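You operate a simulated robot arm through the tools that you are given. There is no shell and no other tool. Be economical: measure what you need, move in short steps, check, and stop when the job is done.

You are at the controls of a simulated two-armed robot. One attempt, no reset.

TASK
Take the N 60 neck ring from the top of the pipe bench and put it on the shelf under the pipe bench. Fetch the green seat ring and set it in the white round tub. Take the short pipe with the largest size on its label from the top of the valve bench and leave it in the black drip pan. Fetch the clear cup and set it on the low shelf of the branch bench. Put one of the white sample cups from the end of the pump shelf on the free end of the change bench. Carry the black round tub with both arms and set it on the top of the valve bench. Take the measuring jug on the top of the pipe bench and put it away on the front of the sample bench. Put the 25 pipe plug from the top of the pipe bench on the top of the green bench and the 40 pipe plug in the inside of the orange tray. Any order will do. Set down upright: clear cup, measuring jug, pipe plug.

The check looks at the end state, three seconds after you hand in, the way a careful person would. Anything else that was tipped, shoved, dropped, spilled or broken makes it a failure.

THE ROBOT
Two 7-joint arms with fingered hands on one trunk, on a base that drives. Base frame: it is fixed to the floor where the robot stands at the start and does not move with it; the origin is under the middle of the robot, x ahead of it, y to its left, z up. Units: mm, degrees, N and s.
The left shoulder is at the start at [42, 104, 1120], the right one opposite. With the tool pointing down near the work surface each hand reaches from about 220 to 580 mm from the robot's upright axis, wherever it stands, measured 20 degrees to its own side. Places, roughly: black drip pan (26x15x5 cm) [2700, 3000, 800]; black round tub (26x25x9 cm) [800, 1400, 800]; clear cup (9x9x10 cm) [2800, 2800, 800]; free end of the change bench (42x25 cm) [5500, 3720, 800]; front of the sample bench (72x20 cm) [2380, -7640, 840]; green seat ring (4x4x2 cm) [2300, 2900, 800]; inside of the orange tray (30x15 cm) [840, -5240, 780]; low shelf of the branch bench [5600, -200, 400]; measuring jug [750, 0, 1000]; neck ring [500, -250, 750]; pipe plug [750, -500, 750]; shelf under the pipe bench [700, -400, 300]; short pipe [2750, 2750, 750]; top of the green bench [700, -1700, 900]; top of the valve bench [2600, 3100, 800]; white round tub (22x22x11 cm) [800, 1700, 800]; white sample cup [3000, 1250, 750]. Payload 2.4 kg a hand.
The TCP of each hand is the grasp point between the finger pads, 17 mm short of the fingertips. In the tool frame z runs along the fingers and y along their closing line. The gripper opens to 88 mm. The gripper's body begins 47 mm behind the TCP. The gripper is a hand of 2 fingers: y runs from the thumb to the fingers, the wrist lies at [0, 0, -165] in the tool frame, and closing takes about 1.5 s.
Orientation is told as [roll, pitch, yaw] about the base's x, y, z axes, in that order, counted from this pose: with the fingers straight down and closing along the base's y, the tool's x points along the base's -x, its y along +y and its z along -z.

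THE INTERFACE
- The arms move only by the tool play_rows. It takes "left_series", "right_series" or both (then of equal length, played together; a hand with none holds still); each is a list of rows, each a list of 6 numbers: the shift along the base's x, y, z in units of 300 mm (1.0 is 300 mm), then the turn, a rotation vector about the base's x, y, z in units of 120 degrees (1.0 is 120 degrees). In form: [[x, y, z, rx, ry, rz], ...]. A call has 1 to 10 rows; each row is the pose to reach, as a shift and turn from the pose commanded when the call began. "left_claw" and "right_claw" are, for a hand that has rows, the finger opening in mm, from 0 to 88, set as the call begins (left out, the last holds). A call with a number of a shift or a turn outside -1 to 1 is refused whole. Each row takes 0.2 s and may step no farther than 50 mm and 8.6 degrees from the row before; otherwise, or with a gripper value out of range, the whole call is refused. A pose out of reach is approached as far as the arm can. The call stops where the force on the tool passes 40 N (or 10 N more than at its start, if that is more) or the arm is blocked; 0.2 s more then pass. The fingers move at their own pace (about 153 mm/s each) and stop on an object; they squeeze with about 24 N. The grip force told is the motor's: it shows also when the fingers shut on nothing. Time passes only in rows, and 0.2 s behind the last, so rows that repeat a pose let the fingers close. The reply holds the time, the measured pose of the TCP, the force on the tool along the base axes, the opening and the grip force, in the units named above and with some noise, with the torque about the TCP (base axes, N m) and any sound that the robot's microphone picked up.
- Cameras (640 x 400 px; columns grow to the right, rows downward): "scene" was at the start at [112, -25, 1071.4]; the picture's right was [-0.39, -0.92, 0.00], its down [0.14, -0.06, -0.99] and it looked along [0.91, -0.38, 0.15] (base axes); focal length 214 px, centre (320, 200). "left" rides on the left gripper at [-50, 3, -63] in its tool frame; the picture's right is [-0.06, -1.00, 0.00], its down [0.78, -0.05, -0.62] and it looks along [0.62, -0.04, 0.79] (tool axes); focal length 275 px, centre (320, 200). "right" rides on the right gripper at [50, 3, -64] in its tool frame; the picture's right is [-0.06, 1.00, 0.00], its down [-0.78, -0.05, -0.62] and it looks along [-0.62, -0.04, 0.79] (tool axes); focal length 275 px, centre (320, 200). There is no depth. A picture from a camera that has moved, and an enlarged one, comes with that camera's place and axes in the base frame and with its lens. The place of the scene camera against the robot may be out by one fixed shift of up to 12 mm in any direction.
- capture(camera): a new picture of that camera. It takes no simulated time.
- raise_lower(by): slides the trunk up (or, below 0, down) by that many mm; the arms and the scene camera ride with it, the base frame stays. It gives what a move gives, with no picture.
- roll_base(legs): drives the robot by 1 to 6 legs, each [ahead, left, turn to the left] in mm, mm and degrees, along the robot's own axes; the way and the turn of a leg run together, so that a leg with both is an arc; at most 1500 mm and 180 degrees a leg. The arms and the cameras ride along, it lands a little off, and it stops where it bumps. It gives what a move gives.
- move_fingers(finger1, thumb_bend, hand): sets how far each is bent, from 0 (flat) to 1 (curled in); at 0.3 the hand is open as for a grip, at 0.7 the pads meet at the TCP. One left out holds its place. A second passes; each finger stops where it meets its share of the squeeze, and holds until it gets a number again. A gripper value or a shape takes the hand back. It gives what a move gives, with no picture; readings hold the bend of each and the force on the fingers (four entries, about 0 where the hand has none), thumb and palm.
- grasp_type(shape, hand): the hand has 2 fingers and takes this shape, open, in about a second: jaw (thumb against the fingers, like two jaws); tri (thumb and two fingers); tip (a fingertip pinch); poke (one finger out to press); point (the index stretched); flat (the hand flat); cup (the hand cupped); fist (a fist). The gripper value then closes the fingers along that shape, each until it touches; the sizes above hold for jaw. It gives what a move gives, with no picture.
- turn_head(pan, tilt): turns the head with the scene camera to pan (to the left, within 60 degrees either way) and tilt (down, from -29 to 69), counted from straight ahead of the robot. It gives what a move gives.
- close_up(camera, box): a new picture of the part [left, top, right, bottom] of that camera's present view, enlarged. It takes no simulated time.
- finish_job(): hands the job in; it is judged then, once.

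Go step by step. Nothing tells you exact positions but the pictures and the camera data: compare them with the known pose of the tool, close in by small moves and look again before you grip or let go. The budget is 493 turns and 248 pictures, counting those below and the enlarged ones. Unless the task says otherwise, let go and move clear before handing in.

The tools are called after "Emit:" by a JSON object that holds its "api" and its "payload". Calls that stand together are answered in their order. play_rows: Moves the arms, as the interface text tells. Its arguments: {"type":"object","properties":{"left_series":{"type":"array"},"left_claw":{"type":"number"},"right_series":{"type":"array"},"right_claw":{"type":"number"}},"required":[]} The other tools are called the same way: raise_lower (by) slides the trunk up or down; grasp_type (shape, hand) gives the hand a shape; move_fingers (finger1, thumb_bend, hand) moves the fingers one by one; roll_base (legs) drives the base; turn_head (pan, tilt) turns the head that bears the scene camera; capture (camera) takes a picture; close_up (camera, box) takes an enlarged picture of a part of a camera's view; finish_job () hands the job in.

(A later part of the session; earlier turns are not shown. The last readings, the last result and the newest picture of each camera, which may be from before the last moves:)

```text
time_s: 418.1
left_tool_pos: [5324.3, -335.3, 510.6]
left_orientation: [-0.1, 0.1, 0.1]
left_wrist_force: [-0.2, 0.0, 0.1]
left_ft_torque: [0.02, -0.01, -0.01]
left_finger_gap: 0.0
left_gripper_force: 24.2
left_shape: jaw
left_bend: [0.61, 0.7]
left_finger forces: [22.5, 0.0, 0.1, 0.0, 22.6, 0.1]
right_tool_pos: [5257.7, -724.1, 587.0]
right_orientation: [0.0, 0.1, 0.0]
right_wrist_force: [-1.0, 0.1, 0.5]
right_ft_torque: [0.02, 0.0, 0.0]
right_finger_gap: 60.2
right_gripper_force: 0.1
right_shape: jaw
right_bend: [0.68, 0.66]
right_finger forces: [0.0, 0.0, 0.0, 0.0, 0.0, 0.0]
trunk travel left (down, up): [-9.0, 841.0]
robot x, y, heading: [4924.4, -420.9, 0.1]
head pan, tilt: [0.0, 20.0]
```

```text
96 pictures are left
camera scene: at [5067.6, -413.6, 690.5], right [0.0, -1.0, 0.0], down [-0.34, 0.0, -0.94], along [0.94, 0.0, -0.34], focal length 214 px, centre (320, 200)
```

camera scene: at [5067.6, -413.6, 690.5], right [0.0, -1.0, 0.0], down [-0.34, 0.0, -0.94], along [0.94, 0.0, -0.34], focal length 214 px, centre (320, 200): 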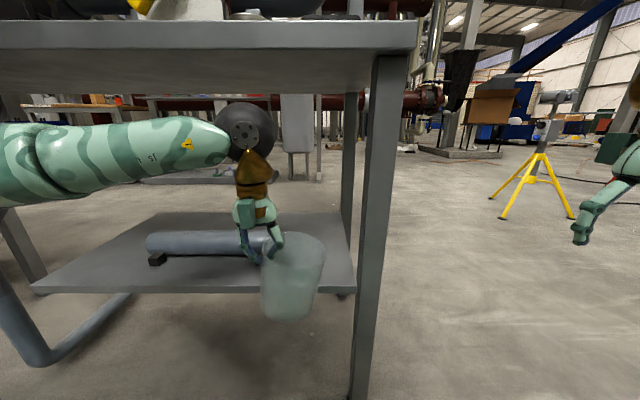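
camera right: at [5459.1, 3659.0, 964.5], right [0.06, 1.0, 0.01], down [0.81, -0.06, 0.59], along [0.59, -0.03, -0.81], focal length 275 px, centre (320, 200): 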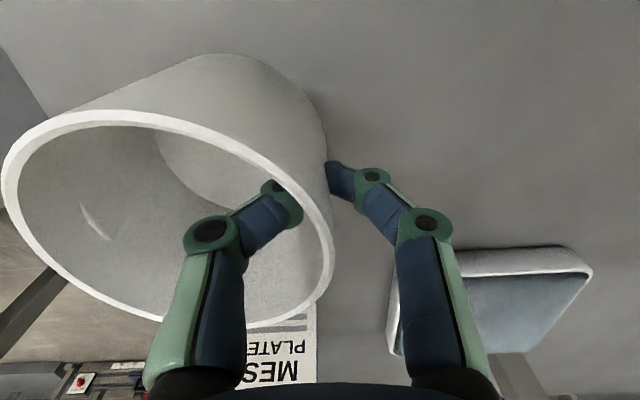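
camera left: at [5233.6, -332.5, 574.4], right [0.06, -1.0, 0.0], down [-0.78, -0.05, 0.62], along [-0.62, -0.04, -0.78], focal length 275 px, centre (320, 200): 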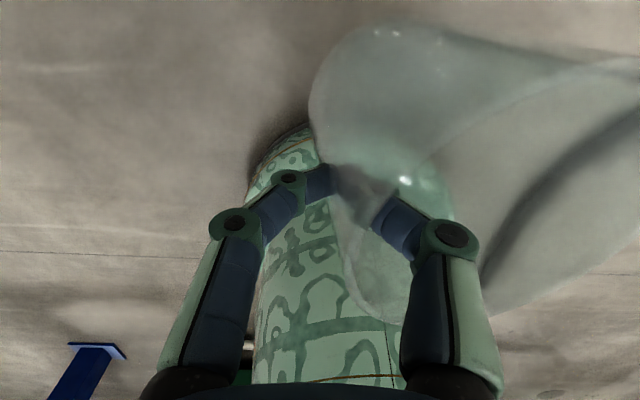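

Clearance is fine. I advance 128 mm more.

Emit:
{"api": "roll_base", "payload": {"legs": [[130, 0, 0]]}}

Emit:
{"api": "capture", "payload": {"camera": "scene"}}

Emit:
{"api": "capture", "payload": {"camera": "left"}}

```text
time_s: 419.4
left_tool_pos: [5454.1, -337.2, 511.1]
left_orientation: [0.0, 0.1, -0.1]
left_wrist_force: [0.4, -0.5, 0.2]
left_ft_torque: [0.01, -0.01, 0.05]
left_finger_gap: 0.0
left_gripper_force: 24.2
left_shape: jaw
left_bend: [0.61, 0.7]
left_finger forces: [22.4, 0.1, 0.0, 0.0, 22.7, 0.0]
right_tool_pos: [5388.7, -722.3, 586.7]
right_orientation: [0.1, 0.1, -0.1]
right_wrist_force: [-0.2, 0.2, 0.1]
right_ft_torque: [-0.02, 0.0, -0.02]
right_finger_gap: 60.3
right_gripper_force: 0.0
right_shape: jaw
right_bend: [0.68, 0.66]
right_finger forces: [0.0, 0.1, 0.0, 0.0, 0.0, 0.0]
trunk travel left (down, up): [-9.0, 841.0]
robot x, y, heading: [5055.4, -423.8, -0.3]
head pan, tilt: [0.0, 20.0]
```

```text
95 pictures are left
camera scene: at [5197.8, -413.5, 690.5], right [0.0, -1.0, 0.0], down [-0.34, 0.0, -0.94], along [0.94, 0.0, -0.34], focal length 214 px, centre (320, 200)
```

scene: 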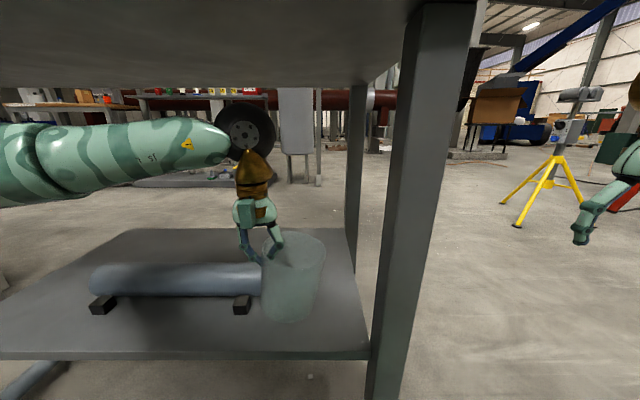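

```text
94 pictures are left
camera left: at [5503.8, -332.6, 574.8], right [0.06, -1.0, 0.0], down [-0.78, -0.05, 0.62], along [-0.62, -0.04, -0.78], focal length 275 px, centre (320, 200)
```

left: 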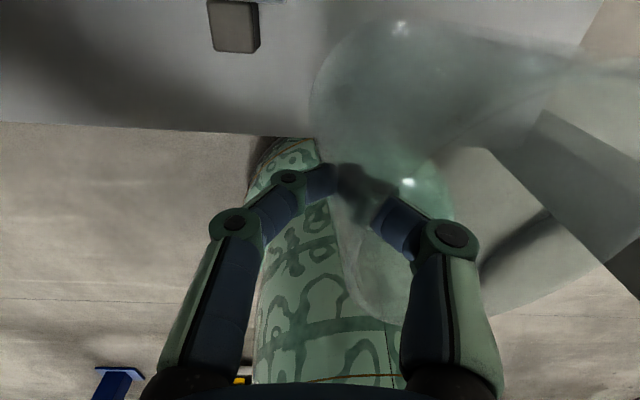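

I shift 20 mm right to keep clear of the tube, then lower.

Emit:
{"api": "roll_base", "payload": {"legs": [[0, -20, 0]]}}

Emit:
{"api": "play_rows", "payload": {"left_series": [[0, 0, -0.02, 0, 0, 0], [0, 0, -0.035, 0, 0, 0], [0, 0, -0.045, 0, 0, 0], [0, 0, -0.055, 0, 0, 0], [0, 0, -0.065, 0, 0, 0], [0, 0, -0.07, 0, 0, 0]]}}

```text
time_s: 420.2
left_tool_pos: [5453.8, -354.7, 510.5]
left_orientation: [0.0, 0.1, -0.1]
left_wrist_force: [0.1, -0.1, -0.3]
left_ft_torque: [0.06, 0.01, 0.02]
left_finger_gap: 0.0
left_gripper_force: 24.7
left_shape: jaw
left_bend: [0.61, 0.7]
left_finger forces: [22.4, 0.1, 0.0, 0.0, 22.6, 0.0]
right_tool_pos: [5387.9, -744.1, 586.3]
right_orientation: [0.1, 0.1, 0.1]
right_wrist_force: [0.1, 0.2, -0.3]
right_ft_torque: [0.03, 0.0, 0.02]
right_finger_gap: 59.9
right_gripper_force: 0.2
right_shape: jaw
right_bend: [0.68, 0.66]
right_finger forces: [0.1, 0.1, 0.0, 0.0, 0.0, 0.0]
trunk travel left (down, up): [-9.0, 841.0]
robot x, y, heading: [5057.0, -440.5, 0.0]
head pan, tilt: [0.0, 20.0]
```

```text
time_s: 421.6
left_tool_pos: [5454.5, -355.1, 489.7]
left_orientation: [0.0, 0.1, -0.1]
left_wrist_force: [0.0, 0.7, -1.3]
left_ft_torque: [0.06, 0.0, 0.01]
left_finger_gap: 0.2
left_gripper_force: 24.2
left_shape: jaw
left_bend: [0.61, 0.7]
left_finger forces: [22.5, 0.0, 0.0, 0.0, 22.6, 0.1]
right_tool_pos: [5387.5, -744.4, 586.5]
right_orientation: [0.1, 0.1, -0.1]
right_wrist_force: [0.3, 0.5, -0.8]
right_ft_torque: [0.0, 0.0, 0.01]
right_finger_gap: 60.3
right_gripper_force: 0.1
right_shape: jaw
right_bend: [0.68, 0.66]
right_finger forces: [0.0, 0.0, 0.0, 0.0, 0.0, 0.0]
trunk travel left (down, up): [-9.0, 841.0]
robot x, y, heading: [5053.1, -442.8, 0.0]
head pan, tilt: [0.0, 20.0]
```

Emit:
{"api": "play_rows", "payload": {"left_series": [[0, 0, -0.01, 0, 0, 0], [0, 0, -0.02, 0, 0, 0], [0, 0, -0.027, 0, 0, 0], [0, 0, -0.034, 0, 0, 0], [0, 0, -0.04, 0, 0, 0]]}}

Emit:
{"api": "close_up", "payload": {"camera": "scene", "box": [200, 200, 400, 360]}}

```text
time_s: 422.8
left_tool_pos: [5455.0, -356.1, 478.1]
left_orientation: [0.0, 0.1, -0.1]
left_wrist_force: [0.1, -0.7, -0.6]
left_ft_torque: [0.02, 0.01, -0.02]
left_finger_gap: 0.2
left_gripper_force: 24.0
left_shape: jaw
left_bend: [0.61, 0.7]
left_finger forces: [22.4, 0.0, 0.1, 0.1, 22.6, 0.1]
right_tool_pos: [5388.6, -743.7, 587.3]
right_orientation: [0.2, 0.0, -0.1]
right_wrist_force: [0.7, -0.2, 0.2]
right_ft_torque: [-0.03, 0.0, 0.02]
right_finger_gap: 60.2
right_gripper_force: 0.0
right_shape: jaw
right_bend: [0.68, 0.66]
right_finger forces: [0.1, 0.1, 0.0, 0.0, 0.1, 0.0]
trunk travel left (down, up): [-9.0, 841.0]
robot x, y, heading: [5056.5, -441.9, 0.2]
head pan, tilt: [0.0, 20.0]
```

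```text
2.50 times, centred on (300, 280) of scene
camera zoom: at [5197.8, -433.7, 690.5], right [0.0, -1.0, 0.0], down [-0.34, 0.0, -0.94], along [0.94, 0.0, -0.34], focal length 536 px, centre (370, 0)
```

zoom: 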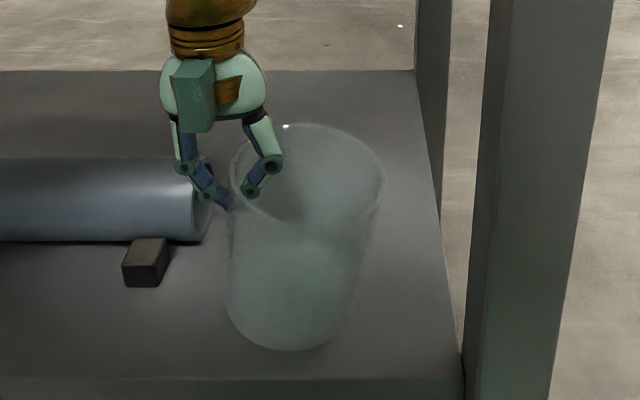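

Emit:
{"api": "play_rows", "payload": {"left_series": [[0, 0, -0.008, 0, 0, 0], [0, 0, -0.016, 0, 0, 0], [0, 0, -0.022, 0, 0, 0], [0, 0, -0.028, 0, 0, 0], [0, 0, -0.034, 0, 0, 0], [0, 0, -0.04, 0, 0, 0]]}}

Emit:
{"api": "close_up", "payload": {"camera": "scene", "box": [200, 200, 400, 360]}}

```text
time_s: 424.2
left_tool_pos: [5454.3, -356.2, 465.5]
left_orientation: [0.0, 0.1, -0.2]
left_wrist_force: [0.9, 0.0, -0.3]
left_ft_torque: [-0.01, 0.03, -0.03]
left_finger_gap: 0.0
left_gripper_force: 24.7
left_shape: jaw
left_bend: [0.61, 0.7]
left_finger forces: [22.5, 0.0, 0.1, 0.0, 22.4, 0.1]
right_tool_pos: [5388.4, -742.0, 587.6]
right_orientation: [0.0, 0.1, 0.0]
right_wrist_force: [-0.2, 0.0, 0.2]
right_ft_torque: [-0.02, -0.01, -0.03]
right_finger_gap: 60.4
right_gripper_force: 0.0
right_shape: jaw
right_bend: [0.68, 0.66]
right_finger forces: [0.0, 0.1, 0.0, 0.0, 0.0, 0.1]
trunk travel left (down, up): [-9.0, 841.0]
robot x, y, heading: [5052.6, -440.6, 0.0]
head pan, tilt: [0.0, 20.0]
```

```text
2.50 times, centred on (300, 280) of scene
camera zoom: at [5197.8, -433.7, 690.5], right [0.0, -1.0, 0.0], down [-0.34, 0.0, -0.94], along [0.94, 0.0, -0.34], focal length 536 px, centre (370, 0)
```

zoom: 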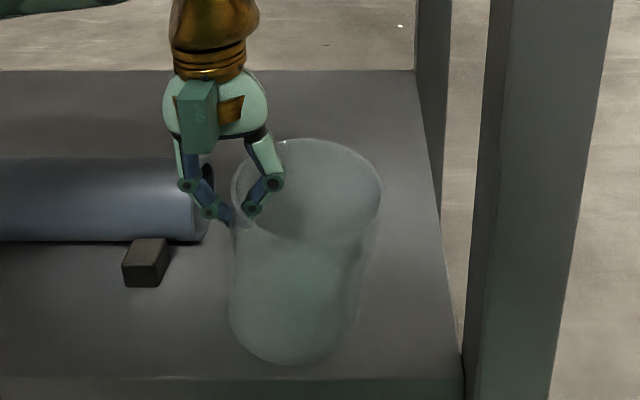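

It is almost down but close to the front edge; I move it 20 mm further in, then finish lowering.

Emit:
{"api": "play_rows", "payload": {"left_series": [[0.02, 0, 0.015, 0, 0, 0], [0.045, 0, 0.015, 0, 0, 0], [0.07, 0, 0.015, 0, 0, 0], [0.07, 0, 0, 0, 0, 0], [0.07, 0, -0.008, 0, 0, 0], [0.07, 0, -0.016, 0, 0, 0], [0.07, 0, -0.022, 0, 0, 0], [0.07, 0, -0.028, 0, 0, 0]]}}

```text
time_s: 426.0
left_tool_pos: [5475.1, -357.4, 457.9]
left_orientation: [0.0, 0.2, -0.1]
left_wrist_force: [0.2, -0.3, 0.4]
left_ft_torque: [-0.01, 0.03, -0.03]
left_finger_gap: 0.0
left_gripper_force: 23.6
left_shape: jaw
left_bend: [0.61, 0.7]
left_finger forces: [22.5, 0.0, 0.1, 0.0, 22.2, 0.0]
right_tool_pos: [5387.6, -743.4, 585.3]
right_orientation: [0.0, 0.1, 0.1]
right_wrist_force: [0.3, 0.1, 0.4]
right_ft_torque: [-0.01, 0.01, 0.01]
right_finger_gap: 60.2
right_gripper_force: 0.1
right_shape: jaw
right_bend: [0.68, 0.66]
right_finger forces: [0.0, 0.1, 0.0, 0.0, 0.0, 0.0]
trunk travel left (down, up): [-9.0, 841.0]
robot x, y, heading: [5054.5, -439.7, 0.1]
head pan, tilt: [0.0, 20.0]
```

Emit:
{"api": "close_up", "payload": {"camera": "scene", "box": [200, 200, 400, 360]}}

Emit:
{"api": "play_rows", "payload": {"left_series": [[0, 0, -0.005, 0, 0, 0], [0, 0, -0.01, 0, 0, 0], [0, 0, -0.015, 0, 0, 0], [0, 0, -0.02, 0, 0, 0]]}}

```text
2.50 times, centred on (300, 280) of scene
camera zoom: at [5197.8, -433.7, 690.5], right [0.0, -1.0, 0.0], down [-0.34, 0.0, -0.94], along [0.94, 0.0, -0.34], focal length 536 px, centre (370, 0)
```

zoom: 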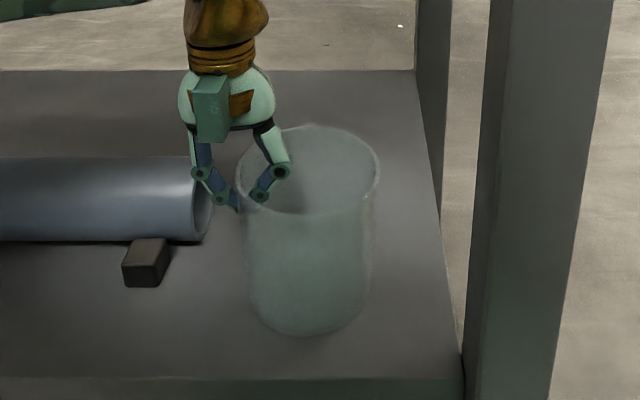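

```text
time_s: 427.0
left_tool_pos: [5476.3, -356.3, 452.3]
left_orientation: [-0.1, -0.2, -0.2]
left_wrist_force: [1.1, 1.0, 16.7]
left_ft_torque: [-0.1, 0.0, 0.02]
left_finger_gap: 0.0
left_gripper_force: 23.4
left_shape: jaw
left_bend: [0.62, 0.71]
left_finger forces: [27.0, 0.0, 0.0, 0.0, 27.1, 0.1]
right_tool_pos: [5387.3, -743.7, 587.5]
right_orientation: [0.1, 0.1, 0.2]
right_wrist_force: [-0.6, 0.6, -1.0]
right_ft_torque: [-0.01, 0.0, -0.03]
right_finger_gap: 59.9
right_gripper_force: 0.1
right_shape: jaw
right_bend: [0.68, 0.66]
right_finger forces: [0.0, 0.0, 0.0, 0.1, 0.1, 0.1]
trunk travel left (down, up): [-9.0, 841.0]
robot x, y, heading: [5054.0, -440.6, -0.2]
head pan, tilt: [0.0, 20.0]
```

Seated upright. I open the fingers.

Emit:
{"api": "move_fingers", "payload": {"hand": "left", "finger1": 0.55, "thumb_bend": 0.55}}

Emit:
{"api": "close_up", "payload": {"camera": "scene", "box": [200, 200, 400, 360]}}

```text
time_s: 428.0
left_tool_pos: [5475.6, -356.8, 451.0]
left_orientation: [0.0, 0.1, -0.1]
left_wrist_force: [1.1, -0.2, -0.4]
left_ft_torque: [-0.03, -0.04, 0.0]
left_finger_gap: 27.2
left_gripper_force: 0.2
left_shape: fingers
left_bend: [0.55, 0.55]
left_finger forces: [0.1, 0.0, 0.0, 0.0, 0.0, 0.1]
right_tool_pos: [5387.4, -743.5, 586.8]
right_orientation: [0.1, 0.1, 0.0]
right_wrist_force: [0.0, -0.1, 0.5]
right_ft_torque: [0.0, 0.03, 0.01]
right_finger_gap: 60.2
right_gripper_force: 0.1
right_shape: jaw
right_bend: [0.68, 0.66]
right_finger forces: [0.1, 0.1, 0.0, 0.1, 0.0, 0.0]
trunk travel left (down, up): [-9.0, 841.0]
robot x, y, heading: [5053.9, -444.8, -0.1]
head pan, tilt: [0.0, 20.0]
```

```text
2.50 times, centred on (300, 280) of scene
camera zoom: at [5197.8, -433.7, 690.5], right [0.0, -1.0, 0.0], down [-0.34, 0.0, -0.94], along [0.94, 0.0, -0.34], focal length 536 px, centre (370, 0)
```

zoom: 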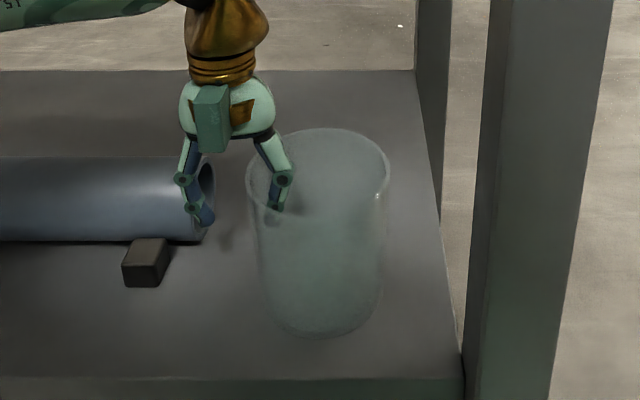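

I lift the hand 75 mm straight up and back out by driving.

Emit:
{"api": "play_rows", "payload": {"left_series": [[0, 0, 0.05, 0, 0, 0], [0, 0, 0.12, 0, 0, 0], [0, 0, 0.2, 0, 0, 0], [0, 0, 0.26, 0, 0, 0], [0, 0, 0.26, 0, 0, 0]]}}

Emit:
{"api": "roll_base", "payload": {"legs": [[-320, 0, 0]]}}

Emit:
{"api": "capture", "payload": {"camera": "scene"}}

```text
time_s: 429.2
left_tool_pos: [5475.4, -356.7, 528.4]
left_orientation: [-0.2, 0.1, -0.1]
left_wrist_force: [-0.2, 0.2, 0.3]
left_ft_torque: [0.0, -0.01, 0.02]
left_finger_gap: 27.5
left_gripper_force: 0.2
left_shape: fingers
left_bend: [0.55, 0.55]
left_finger forces: [0.0, 0.0, 0.0, 0.1, 0.0, 0.0]
right_tool_pos: [5387.4, -743.1, 586.5]
right_orientation: [0.1, 0.2, 0.0]
right_wrist_force: [-0.3, 0.4, -0.8]
right_ft_torque: [-0.04, -0.02, 0.02]
right_finger_gap: 60.2
right_gripper_force: 0.1
right_shape: jaw
right_bend: [0.68, 0.66]
right_finger forces: [0.1, 0.1, 0.1, 0.0, 0.0, 0.0]
trunk travel left (down, up): [-9.0, 841.0]
robot x, y, heading: [5055.1, -444.3, -0.1]
head pan, tilt: [0.0, 20.0]
```

```text
time_s: 431.3
left_tool_pos: [5154.7, -356.3, 527.8]
left_orientation: [0.0, 0.2, 0.0]
left_wrist_force: [-0.6, -0.4, 0.1]
left_ft_torque: [0.01, 0.02, -0.01]
left_finger_gap: 27.7
left_gripper_force: 0.0
left_shape: fingers
left_bend: [0.55, 0.55]
left_finger forces: [0.1, 0.0, 0.0, 0.1, 0.0, 0.1]
right_tool_pos: [5066.8, -742.8, 587.7]
right_orientation: [0.0, 0.1, 0.1]
right_wrist_force: [-0.9, 0.2, 0.5]
right_ft_torque: [-0.01, 0.02, -0.02]
right_finger_gap: 60.2
right_gripper_force: 0.1
right_shape: jaw
right_bend: [0.68, 0.66]
right_finger forces: [0.1, 0.0, 0.1, 0.0, 0.0, 0.0]
trunk travel left (down, up): [-9.0, 841.0]
robot x, y, heading: [4738.3, -441.9, 0.5]
head pan, tilt: [0.0, 20.0]
```

```text
89 pictures are left
camera scene: at [4877.9, -433.9, 690.5], right [0.0, -1.0, 0.0], down [-0.34, 0.0, -0.94], along [0.94, 0.0, -0.34], focal length 214 px, centre (320, 200)
```

scene: 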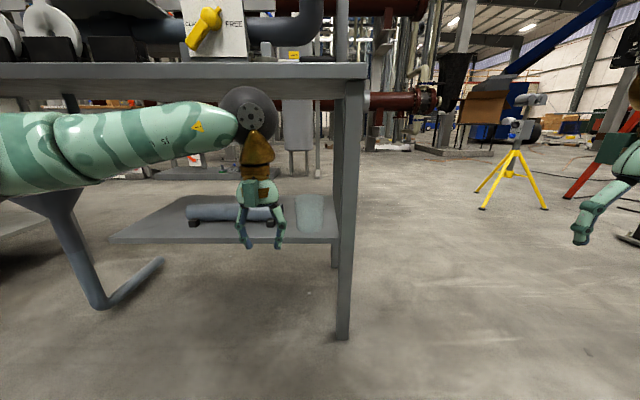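

The clear cup stands on the low shelf. Next: the jug and DN 40 plug from the rear of the pipe bench. I raise the trunk, lift the left hand, and drive back west along the known path.

Emit:
{"api": "raise_lower", "payload": {"by": 345}}

Emit:
{"api": "play_rows", "payload": {"left_series": [[0, 0, 0.15, 0, 0, 0], [0, 0, 0.3, 0, 0, 0], [0, 0, 0.45, 0, 0, 0], [0, 0, 0.6, 0, 0, 0], [-0.1, 0, 0.7, 0, 0, 0], [-0.2, 0, 0.75, 0, 0, 0], [-0.25, 0, 0.75, 0, 0, 0]], "left_claw": 80}}

Emit:
{"api": "roll_base", "payload": {"legs": [[-50, 1200, 0], [0, 1150, 0], [0, 0, 179.5], [1450, 0, 0], [1400, 0, 0]]}}

```text
time_s: 434.7
left_tool_pos: [5154.0, -355.7, 874.1]
left_orientation: [-0.1, 0.1, 0.0]
left_wrist_force: [-0.5, -0.3, -0.7]
left_ft_torque: [-0.01, 0.01, -0.02]
left_finger_gap: 27.4
left_gripper_force: 0.1
left_shape: fingers
left_bend: [0.55, 0.55]
left_finger forces: [0.1, 0.0, 0.0, 0.0, 0.1, 0.0]
right_tool_pos: [5068.3, -742.7, 932.0]
right_orientation: [0.1, 0.1, 0.1]
right_wrist_force: [-1.3, -0.3, -0.1]
right_ft_torque: [0.04, -0.01, 0.02]
right_finger_gap: 60.2
right_gripper_force: 0.1
right_shape: jaw
right_bend: [0.68, 0.66]
right_finger forces: [0.0, 0.1, 0.0, 0.0, 0.1, 0.0]
trunk travel left (down, up): [-354.0, 496.0]
robot x, y, heading: [4734.9, -442.7, 0.3]
head pan, tilt: [0.0, 20.0]
```

```text
time_s: 436.3
left_tool_pos: [5078.7, -356.3, 1099.8]
left_orientation: [0.0, 0.1, 0.0]
left_wrist_force: [0.3, -0.4, -0.1]
left_ft_torque: [0.01, 0.0, 0.02]
left_finger_gap: 80.0
left_gripper_force: 0.0
left_shape: jaw
left_bend: [0.47, 0.43]
left_finger forces: [0.0, 0.1, 0.1, 0.0, 0.0, 0.0]
right_tool_pos: [5067.2, -744.4, 932.3]
right_orientation: [0.1, 0.1, 0.1]
right_wrist_force: [0.6, 0.5, 0.0]
right_ft_torque: [-0.01, 0.01, 0.01]
right_finger_gap: 60.4
right_gripper_force: 0.1
right_shape: jaw
right_bend: [0.68, 0.66]
right_finger forces: [0.0, 0.0, 0.1, 0.1, 0.0, 0.1]
trunk travel left (down, up): [-354.0, 496.0]
robot x, y, heading: [4731.8, -439.5, 0.0]
head pan, tilt: [0.0, 20.0]
```

```text
time_s: 468.6
left_tool_pos: [1504.3, 1686.9, 1098.9]
left_orientation: [-0.1, 0.2, -177.7]
left_wrist_force: [0.3, 0.5, 0.0]
left_ft_torque: [-0.02, 0.02, 0.01]
left_finger_gap: 80.0
left_gripper_force: 0.1
left_shape: jaw
left_bend: [0.47, 0.43]
left_finger forces: [0.0, 0.1, 0.0, 0.0, 0.0, 0.0]
right_tool_pos: [1500.9, 2073.5, 931.4]
right_orientation: [0.2, 0.1, -177.7]
right_wrist_force: [-0.6, -0.3, -0.9]
right_ft_torque: [0.0, 0.0, -0.04]
right_finger_gap: 60.3
right_gripper_force: 0.0
right_shape: jaw
right_bend: [0.68, 0.66]
right_finger forces: [0.0, 0.1, 0.1, 0.0, 0.1, 0.0]
trunk travel left (down, up): [-354.0, 496.0]
robot x, y, heading: [1848.5, 1786.2, -177.7]
head pan, tilt: [0.0, 20.0]
```

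Emit:
{"api": "roll_base", "payload": {"legs": [[250, 0, 0], [0, 0, 87.7]]}}

Emit:
{"api": "turn_head", "payload": {"pan": 0, "tilt": 15}}

Emit:
{"api": "capture", "payload": {"camera": "scene"}}

```text
time_s: 474.2
left_tool_pos: [1683.5, 1430.3, 1100.1]
left_orientation: [-0.1, 0.0, -90.0]
left_wrist_force: [0.6, -0.1, -0.5]
left_ft_torque: [-0.03, -0.03, 0.03]
left_finger_gap: 79.9
left_gripper_force: 0.0
left_shape: jaw
left_bend: [0.47, 0.43]
left_finger forces: [0.0, 0.0, 0.0, 0.0, 0.0, 0.1]
right_tool_pos: [1296.3, 1440.7, 931.5]
right_orientation: [0.1, 0.1, -89.7]
right_wrist_force: [-0.8, 0.0, 0.0]
right_ft_torque: [-0.01, 0.02, 0.01]
right_finger_gap: 60.5
right_gripper_force: 0.1
right_shape: jaw
right_bend: [0.68, 0.66]
right_finger forces: [0.0, 0.1, 0.0, 0.0, 0.1, 0.0]
trunk travel left (down, up): [-354.0, 496.0]
robot x, y, heading: [1598.2, 1778.3, -89.9]
head pan, tilt: [0.0, 20.0]
```

```text
time_s: 474.8
left_tool_pos: [1682.5, 1429.9, 1099.5]
left_orientation: [-0.2, 0.1, -89.8]
left_wrist_force: [0.1, 0.7, -0.2]
left_ft_torque: [0.01, 0.0, -0.01]
left_finger_gap: 79.5
left_gripper_force: 0.1
left_shape: jaw
left_bend: [0.47, 0.43]
left_finger forces: [0.1, 0.1, 0.1, 0.0, 0.0, 0.1]
right_tool_pos: [1296.3, 1441.1, 931.3]
right_orientation: [0.1, 0.1, -89.8]
right_wrist_force: [0.1, 0.5, 0.1]
right_ft_torque: [-0.01, 0.01, 0.03]
right_finger_gap: 60.1
right_gripper_force: 0.1
right_shape: jaw
right_bend: [0.68, 0.66]
right_finger forces: [0.0, 0.1, 0.1, 0.0, 0.0, 0.0]
trunk travel left (down, up): [-354.0, 496.0]
robot x, y, heading: [1595.1, 1774.1, -90.0]
head pan, tilt: [0.0, 15.0]
```

```text
88 pictures are left
camera scene: at [1598.8, 1658.4, 1038.2], right [-1.0, 0.0, 0.0], down [0.0, 0.26, -0.97], along [0.0, -0.97, -0.26], focal length 214 px, centre (320, 200)
```

scene: 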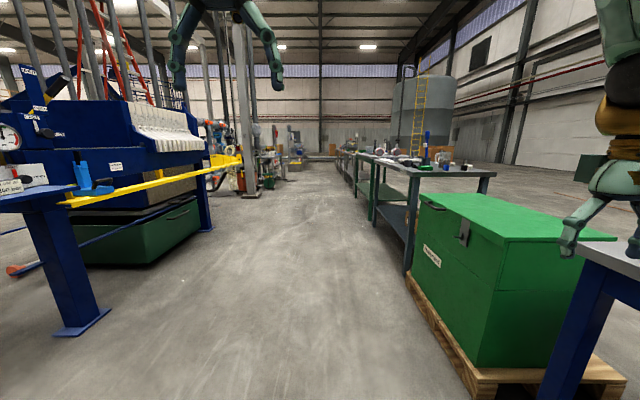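

The aisle behind the benches is open all the way south. I drive to the rear of the pipe bench and face it.

Emit:
{"api": "roll_base", "payload": {"legs": [[1400, 0, 0], [430, 0, 0], [0, 0, -90]]}}

Emit:
{"api": "turn_head", "payload": {"pan": 0, "tilt": 30}}

Emit:
{"api": "capture", "payload": {"camera": "scene"}}

```text
time_s: 487.9
left_tool_pos: [1249.8, -133.9, 1099.6]
left_orientation: [-0.1, 0.1, 178.9]
left_wrist_force: [0.4, 0.6, 0.1]
left_ft_torque: [0.02, -0.02, -0.04]
left_finger_gap: 80.0
left_gripper_force: 0.0
left_shape: jaw
left_bend: [0.47, 0.43]
left_finger forces: [0.0, 0.0, 0.0, 0.0, 0.1, 0.0]
right_tool_pos: [1270.0, 251.4, 932.2]
right_orientation: [0.2, 0.1, 178.9]
right_wrist_force: [-0.4, 0.0, -0.3]
right_ft_torque: [0.0, -0.04, 0.01]
right_finger_gap: 60.0
right_gripper_force: 0.0
right_shape: jaw
right_bend: [0.68, 0.66]
right_finger forces: [0.0, 0.0, 0.0, 0.0, 0.1, 0.1]
trunk travel left (down, up): [-354.0, 496.0]
robot x, y, heading: [1597.4, -57.8, 178.9]
head pan, tilt: [0.0, 15.0]
```

```text
time_s: 488.6
left_tool_pos: [1250.8, -134.6, 1098.8]
left_orientation: [-0.1, 0.2, 178.9]
left_wrist_force: [0.5, 0.5, 0.1]
left_ft_torque: [0.0, 0.0, 0.0]
left_finger_gap: 80.0
left_gripper_force: 0.0
left_shape: jaw
left_bend: [0.47, 0.43]
left_finger forces: [0.1, 0.1, 0.1, 0.0, 0.0, 0.1]
right_tool_pos: [1268.7, 253.4, 930.8]
right_orientation: [0.1, 0.1, 178.9]
right_wrist_force: [-0.5, 0.2, -0.3]
right_ft_torque: [0.01, -0.03, -0.01]
right_finger_gap: 60.1
right_gripper_force: 0.0
right_shape: jaw
right_bend: [0.68, 0.66]
right_finger forces: [0.0, 0.0, 0.1, 0.0, 0.0, 0.0]
trunk travel left (down, up): [-354.0, 496.0]
robot x, y, heading: [1597.9, -52.5, 178.8]
head pan, tilt: [0.0, 30.0]
```

```text
87 pictures are left
camera scene: at [1476.4, -45.2, 1014.1], right [0.02, 1.0, 0.0], down [0.5, -0.01, -0.87], along [-0.87, 0.02, -0.5], focal length 214 px, centre (320, 200)
```

scene: 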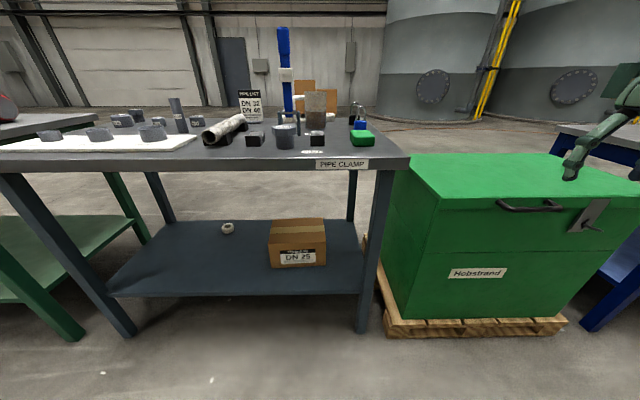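

I drive closer to view plug, lever and jug.

Emit:
{"api": "roll_base", "payload": {"legs": [[300, 0, 1]]}}

Emit:
{"api": "turn_head", "payload": {"pan": 0, "tilt": 40}}

Emit:
{"api": "capture", "payload": {"camera": "scene"}}

Emit:
{"api": "close_up", "payload": {"camera": "scene", "box": [200, 40, 440, 200]}}

```text
time_s: 490.7
left_tool_pos: [948.8, -135.0, 1098.6]
left_orientation: [-0.1, 0.1, 179.6]
left_wrist_force: [-0.3, -0.7, -1.1]
left_ft_torque: [0.02, -0.02, 0.0]
left_finger_gap: 79.9
left_gripper_force: 0.0
left_shape: jaw
left_bend: [0.47, 0.43]
left_finger forces: [0.0, 0.0, 0.0, 0.1, 0.0, 0.0]
right_tool_pos: [963.3, 251.2, 931.2]
right_orientation: [0.1, 0.1, 179.7]
right_wrist_force: [-0.4, 0.7, -0.4]
right_ft_torque: [-0.02, 0.0, -0.01]
right_finger_gap: 60.6
right_gripper_force: 0.1
right_shape: jaw
right_bend: [0.68, 0.66]
right_finger forces: [0.0, 0.0, 0.0, 0.0, 0.0, 0.0]
trunk travel left (down, up): [-354.0, 496.0]
robot x, y, heading: [1296.7, -55.1, 179.8]
head pan, tilt: [0.0, 30.0]
```

```text
time_s: 491.4
left_tool_pos: [949.6, -134.6, 1098.7]
left_orientation: [-0.1, 0.2, 179.7]
left_wrist_force: [0.1, 0.6, -0.5]
left_ft_torque: [0.01, 0.0, -0.01]
left_finger_gap: 79.8
left_gripper_force: 0.2
left_shape: jaw
left_bend: [0.47, 0.43]
left_finger forces: [0.0, 0.1, 0.0, 0.0, 0.0, 0.0]
right_tool_pos: [962.8, 252.5, 932.2]
right_orientation: [0.1, 0.1, 179.7]
right_wrist_force: [0.4, -0.3, -0.4]
right_ft_torque: [0.0, -0.01, 0.04]
right_finger_gap: 60.3
right_gripper_force: 0.1
right_shape: jaw
right_bend: [0.68, 0.66]
right_finger forces: [0.0, 0.0, 0.0, 0.1, 0.0, 0.0]
trunk travel left (down, up): [-354.0, 496.0]
robot x, y, heading: [1296.6, -51.2, 179.9]
head pan, tilt: [0.0, 40.0]
```

```text
86 pictures are left
camera scene: at [1180.0, -43.5, 998.7], right [0.0, 1.0, 0.0], down [0.64, 0.0, -0.77], along [-0.77, 0.0, -0.64], focal length 214 px, centre (320, 200)
```

scene: 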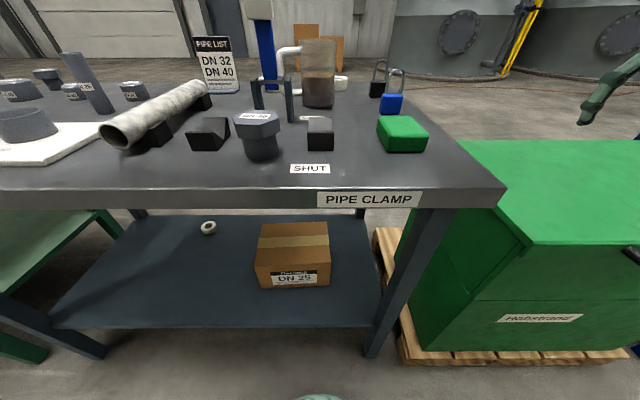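

```text
2.50 times, centred on (320, 120) of scene
camera zoom: at [1180.0, -43.5, 998.7], right [0.0, 1.0, 0.0], down [0.64, 0.0, -0.77], along [-0.77, 0.0, -0.64], focal length 536 px, centre (320, 400)
```

zoom: 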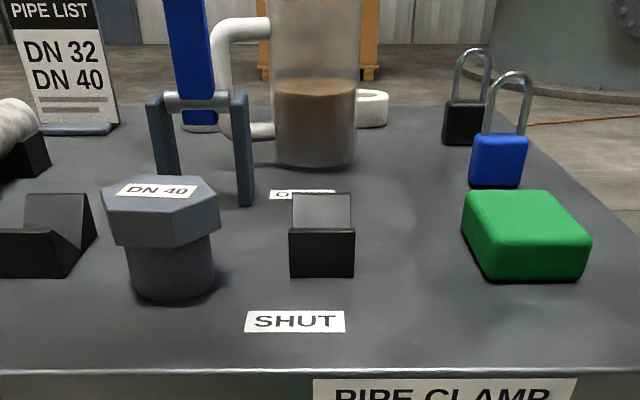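

The DN 40 plug is near (870, −138) with free space around; flats face front/back, so I turn the left hand 90° and go over it.

Emit:
{"api": "play_rows", "payload": {"left_series": [[0, 0, 0, 0, 0, -0.07], [0, 0, 0, 0, 0, -0.14], [0, 0, 0, 0, 0, -0.21], [0, 0, 0, 0, 0, -0.28], [0, 0, 0, 0, 0, -0.35], [0, 0, 0, 0, 0, -0.42], [-0.06, 0, 0, 0, 0, -0.49], [-0.12, 0, 0, 0, 0, -0.56], [-0.18, 0, 0, 0, 0, -0.63], [-0.25, 0, 0, 0, 0, -0.7]], "left_claw": 88}}

Emit:
{"api": "play_rows", "payload": {"left_series": [[0, 0, -0.1, 0, 0, -0.05], [0, 0, -0.2, 0, 0, -0.05], [0, 0, -0.3, 0, 0, -0.05], [0, 0, -0.3, 0, 0, -0.05]]}}

Emit:
{"api": "capture", "payload": {"camera": "left"}}

Emit:
{"api": "capture", "payload": {"camera": "scene"}}

```text
time_s: 493.6
left_tool_pos: [875.5, -135.8, 1098.9]
left_orientation: [-0.1, 0.2, 95.6]
left_wrist_force: [0.4, -0.2, 1.0]
left_ft_torque: [0.03, 0.0, 0.0]
left_finger_gap: 87.7
left_gripper_force: 0.1
left_shape: jaw
left_bend: [0.3, 0.3]
left_finger forces: [0.1, 0.1, 0.0, 0.0, 0.0, 0.0]
right_tool_pos: [963.1, 251.5, 931.7]
right_orientation: [0.1, 0.1, 179.7]
right_wrist_force: [0.5, 0.2, 0.2]
right_ft_torque: [0.0, 0.05, -0.02]
right_finger_gap: 60.3
right_gripper_force: 0.0
right_shape: jaw
right_bend: [0.68, 0.66]
right_finger forces: [0.0, 0.1, 0.1, 0.0, 0.0, 0.0]
trunk travel left (down, up): [-354.0, 496.0]
robot x, y, heading: [1295.3, -51.3, 179.7]
head pan, tilt: [0.0, 40.0]
```

```text
time_s: 494.6
left_tool_pos: [874.3, -136.2, 1008.8]
left_orientation: [-0.1, 0.1, 89.6]
left_wrist_force: [0.2, 0.3, 0.4]
left_ft_torque: [0.02, 0.02, 0.02]
left_finger_gap: 88.0
left_gripper_force: 0.0
left_shape: jaw
left_bend: [0.3, 0.3]
left_finger forces: [0.0, 0.0, 0.1, 0.0, 0.1, 0.0]
right_tool_pos: [963.9, 252.3, 931.7]
right_orientation: [0.2, 0.1, 179.6]
right_wrist_force: [-0.4, 0.3, -0.7]
right_ft_torque: [0.0, -0.01, -0.04]
right_finger_gap: 60.4
right_gripper_force: 0.1
right_shape: jaw
right_bend: [0.68, 0.66]
right_finger forces: [0.1, 0.0, 0.0, 0.1, 0.1, 0.0]
trunk travel left (down, up): [-354.0, 496.0]
robot x, y, heading: [1300.3, -53.1, 179.9]
head pan, tilt: [0.0, 40.0]
```

```text
84 pictures are left
camera left: at [870.7, -85.9, 1072.5], right [1.0, 0.06, 0.0], down [0.04, -0.78, 0.62], along [0.04, -0.62, -0.78], focal length 275 px, centre (320, 200)
```

left: 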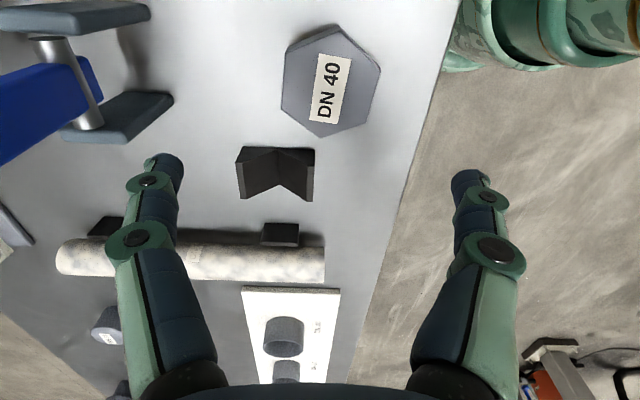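

```text
83 pictures are left
camera scene: at [1179.9, -43.5, 998.7], right [0.0, 1.0, 0.0], down [0.64, 0.0, -0.77], along [-0.77, 0.0, -0.64], focal length 214 px, centre (320, 200)
```

scene: 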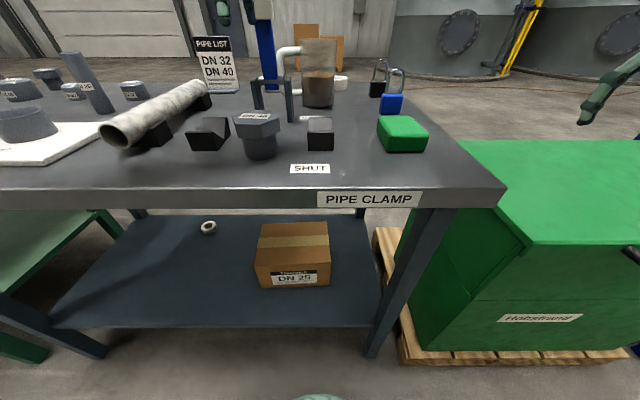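

Plug head at (881, −135), ≈61 mm across. I descend so the pads sit on the hex head only (TCP z≈886).

Emit:
{"api": "play_rows", "payload": {"left_series": [[0.022, 0.003, -0.13, 0, 0, 0], [0.022, 0.003, -0.26, 0, 0, 0], [0.022, 0.003, -0.36, 0, 0, 0], [0.022, 0.003, -0.41, 0, 0, 0], [0.022, 0.003, -0.41, 0, 0, 0]]}}

Emit:
{"api": "capture", "payload": {"camera": "left"}}

Emit:
{"api": "close_up", "payload": {"camera": "scene", "box": [200, 80, 320, 180]}}

```text
time_s: 495.8
left_tool_pos: [880.5, -134.6, 886.5]
left_orientation: [-0.1, 0.1, 89.7]
left_wrist_force: [-0.1, -0.3, 0.3]
left_ft_torque: [0.01, 0.02, 0.02]
left_finger_gap: 87.8
left_gripper_force: 0.2
left_shape: jaw
left_bend: [0.3, 0.3]
left_finger forces: [0.0, 0.0, 0.0, 0.1, 0.0, 0.1]
right_tool_pos: [963.2, 251.7, 932.0]
right_orientation: [0.1, 0.2, 179.7]
right_wrist_force: [0.2, 0.8, 0.5]
right_ft_torque: [0.0, -0.04, -0.03]
right_finger_gap: 60.1
right_gripper_force: 0.1
right_shape: jaw
right_bend: [0.68, 0.66]
right_finger forces: [0.0, 0.0, 0.0, 0.1, 0.0, 0.0]
trunk travel left (down, up): [-354.0, 496.0]
robot x, y, heading: [1297.8, -52.0, 179.8]
head pan, tilt: [0.0, 40.0]
```

```text
82 pictures are left
camera left: at [877.7, -83.8, 949.8], right [1.0, 0.06, 0.0], down [0.04, -0.78, 0.62], along [0.04, -0.62, -0.78], focal length 275 px, centre (320, 200)
```

left: 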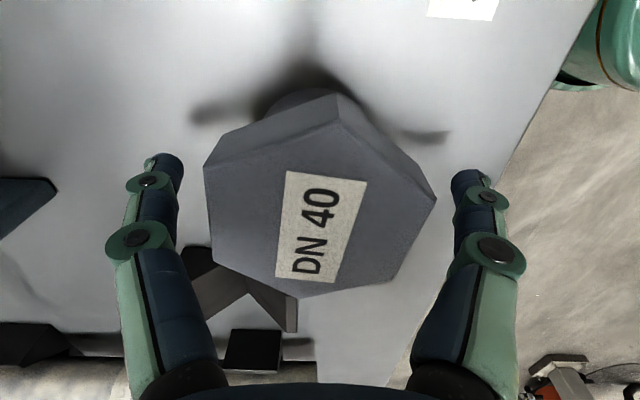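

```text
4.00 times, centred on (260, 130) of scene
camera zoom: at [1180.0, -43.5, 998.7], right [0.0, 1.0, 0.0], down [0.64, 0.0, -0.77], along [-0.77, 0.0, -0.64], focal length 858 px, centre (560, 480)
```

zoom: 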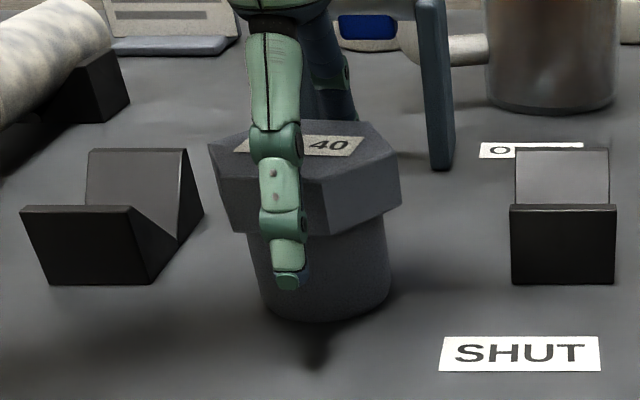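

The head spans about z 878–898 and is turned ≈6°. I raise 8 mm and align, then close.

Emit:
{"api": "play_rows", "payload": {"left_series": [[0, 0, 0.027, 0, 0, -0.03], [0, 0, 0.027, 0, 0, -0.054], [0, 0, 0.027, 0, 0, -0.054]]}}

Emit:
{"api": "play_rows", "payload": {"left_series": [[0, 0, 0, 0, 0, 0], [0, 0, 0, 0, 0, 0], [0, 0, 0, 0, 0, 0], [0, 0, 0, 0, 0, 0], [0, 0, 0, 0, 0, 0]], "left_claw": 30}}

Emit:
{"api": "capture", "payload": {"camera": "left"}}

```text
time_s: 496.6
left_tool_pos: [880.3, -134.2, 895.6]
left_orientation: [-0.1, 0.1, 83.1]
left_wrist_force: [-0.4, -0.1, 0.1]
left_ft_torque: [-0.01, 0.0, -0.02]
left_finger_gap: 88.0
left_gripper_force: 0.1
left_shape: jaw
left_bend: [0.3, 0.3]
left_finger forces: [0.0, 0.1, 0.0, 0.0, 0.0, 0.0]
right_tool_pos: [962.8, 251.2, 932.7]
right_orientation: [0.1, 0.0, 179.6]
right_wrist_force: [-0.6, -0.3, 0.3]
right_ft_torque: [0.0, -0.02, -0.01]
right_finger_gap: 60.3
right_gripper_force: 0.1
right_shape: jaw
right_bend: [0.68, 0.66]
right_finger forces: [0.1, 0.0, 0.1, 0.1, 0.1, 0.0]
trunk travel left (down, up): [-354.0, 496.0]
robot x, y, heading: [1293.6, -50.8, 180.2]
head pan, tilt: [0.0, 40.0]
```

```text
time_s: 497.8
left_tool_pos: [879.9, -134.5, 893.7]
left_orientation: [-0.1, 0.3, 83.2]
left_wrist_force: [0.2, -0.2, -0.6]
left_ft_torque: [-0.01, 0.01, -0.02]
left_finger_gap: 52.8
left_gripper_force: 24.5
left_shape: jaw
left_bend: [0.72, 0.69]
left_finger forces: [21.8, 0.0, 0.0, 0.1, 21.9, 0.0]
right_tool_pos: [963.5, 250.6, 932.1]
right_orientation: [0.1, 0.0, 179.7]
right_wrist_force: [-1.0, 0.6, -0.4]
right_ft_torque: [0.0, 0.01, -0.02]
right_finger_gap: 60.2
right_gripper_force: 0.1
right_shape: jaw
right_bend: [0.68, 0.66]
right_finger forces: [0.1, 0.0, 0.0, 0.1, 0.0, 0.0]
trunk travel left (down, up): [-354.0, 496.0]
robot x, y, heading: [1294.2, -50.6, 179.8]
head pan, tilt: [0.0, 40.0]
```

```text
80 pictures are left
camera left: at [883.1, -84.1, 958.2], right [1.0, -0.06, 0.0], down [-0.05, -0.78, 0.62], along [-0.03, -0.62, -0.78], focal length 275 px, centre (320, 200)
```

left: 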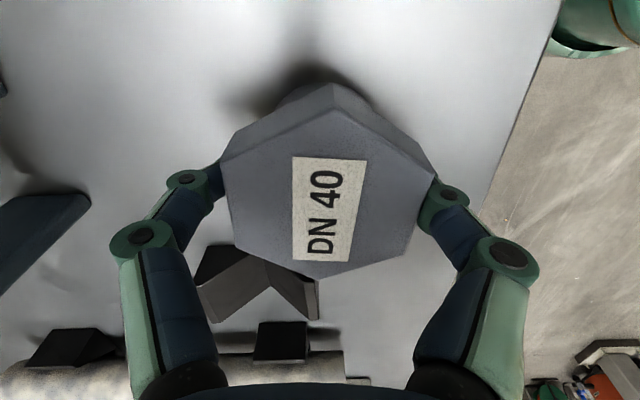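

Well gripped on the flats. I lift.

Emit:
{"api": "play_rows", "payload": {"left_series": [[0, 0, 0.05, 0, 0, 0], [0, 0, 0.15, 0, 0, 0], [0, 0, 0.28, 0, 0, 0], [0, 0, 0.42, 0, 0, 0], [0, 0, 0.56, 0, 0, 0], [0.05, 0, 0.68, 0, 0, 0], [0.1, 0, 0.75, 0, 0, 0]]}}

Emit:
{"api": "capture", "payload": {"camera": "scene"}}

```text
time_s: 499.4
left_tool_pos: [912.0, -134.8, 1119.6]
left_orientation: [-0.1, 0.0, 83.2]
left_wrist_force: [0.0, -0.1, -1.6]
left_ft_torque: [0.02, 0.04, 0.01]
left_finger_gap: 52.9
left_gripper_force: 24.1
left_shape: jaw
left_bend: [0.72, 0.69]
left_finger forces: [22.0, 0.0, 0.0, 0.1, 21.8, 0.0]
right_tool_pos: [963.0, 251.6, 930.6]
right_orientation: [0.2, 0.1, 179.7]
right_wrist_force: [-0.3, 0.8, -0.1]
right_ft_torque: [-0.04, -0.01, 0.01]
right_finger_gap: 60.3
right_gripper_force: 0.0
right_shape: jaw
right_bend: [0.68, 0.66]
right_finger forces: [0.0, 0.1, 0.0, 0.0, 0.0, 0.0]
trunk travel left (down, up): [-354.0, 496.0]
robot x, y, heading: [1294.9, -49.8, 179.5]
head pan, tilt: [0.0, 40.0]
```

```text
79 pictures are left
camera scene: at [1180.0, -43.5, 998.6], right [0.0, 1.0, 0.0], down [0.64, 0.0, -0.77], along [-0.77, 0.0, -0.64], focal length 214 px, centre (320, 200)
```

scene: 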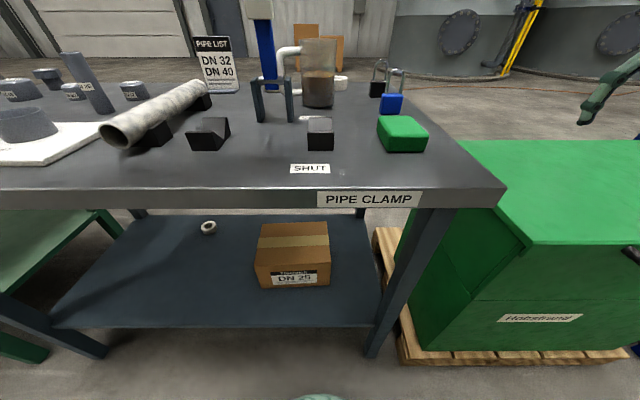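

Plug in hand. The jug is better reached from the front, so first I take the plug south along this aisle to the orange tray.

Emit:
{"api": "roll_base", "payload": {"legs": [[-330, 0, 0], [0, 0, 90.3], [1400, 0, 0]]}}

Emit:
{"api": "turn_head", "payload": {"pan": 0, "tilt": 15}}

Emit:
{"api": "capture", "payload": {"camera": "scene"}}

```text
time_s: 512.1
left_tool_pos: [1739.2, -1842.5, 1119.2]
left_orientation: [-0.1, 0.1, 174.6]
left_wrist_force: [-0.2, -0.7, -1.2]
left_ft_torque: [0.02, 0.0, 0.0]
left_finger_gap: 52.6
left_gripper_force: 24.0
left_shape: jaw
left_bend: [0.72, 0.69]
left_finger forces: [21.7, 0.1, 0.0, 0.0, 21.7, 0.1]
right_tool_pos: [1353.0, -1800.8, 931.6]
right_orientation: [0.1, 0.1, -88.8]
right_wrist_force: [0.0, -0.8, 0.6]
right_ft_torque: [-0.02, 0.01, 0.03]
right_finger_gap: 60.3
right_gripper_force: 0.0
right_shape: jaw
right_bend: [0.68, 0.66]
right_finger forces: [0.1, 0.0, 0.0, 0.0, 0.0, 0.0]
trunk travel left (down, up): [-354.0, 496.0]
robot x, y, heading: [1648.2, -1459.1, -88.6]
head pan, tilt: [0.0, 40.0]
```

```text
time_s: 513.0
left_tool_pos: [1738.4, -1843.0, 1119.1]
left_orientation: [-0.1, 0.1, 174.7]
left_wrist_force: [0.2, 0.1, -1.5]
left_ft_torque: [-0.04, 0.02, -0.02]
left_finger_gap: 52.8
left_gripper_force: 23.9
left_shape: jaw
left_bend: [0.72, 0.69]
left_finger forces: [21.8, 0.0, 0.0, 0.0, 21.7, 0.1]
right_tool_pos: [1352.6, -1799.6, 931.0]
right_orientation: [0.1, 0.0, -88.8]
right_wrist_force: [0.3, 0.1, -0.8]
right_ft_torque: [0.05, -0.01, 0.01]
right_finger_gap: 60.3
right_gripper_force: 0.0
right_shape: jaw
right_bend: [0.68, 0.66]
right_finger forces: [0.1, 0.1, 0.0, 0.0, 0.1, 0.0]
trunk travel left (down, up): [-354.0, 496.0]
robot x, y, heading: [1648.1, -1460.7, -89.1]
head pan, tilt: [0.0, 15.0]
```

```text
78 pictures are left
camera scene: at [1651.5, -1578.3, 1038.1], right [-1.0, -0.02, 0.0], down [-0.01, 0.26, -0.97], along [0.02, -0.97, -0.26], focal length 214 px, centre (320, 200)
```

scene: 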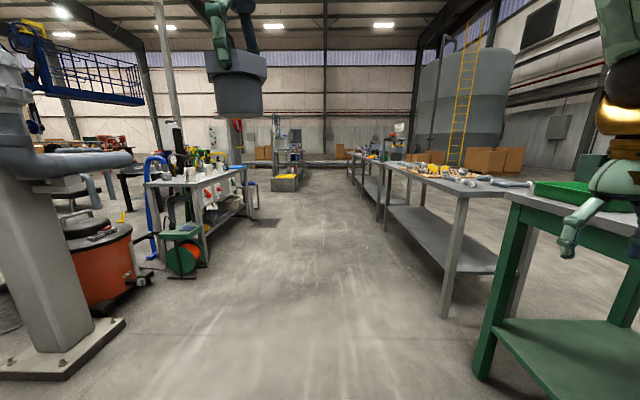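

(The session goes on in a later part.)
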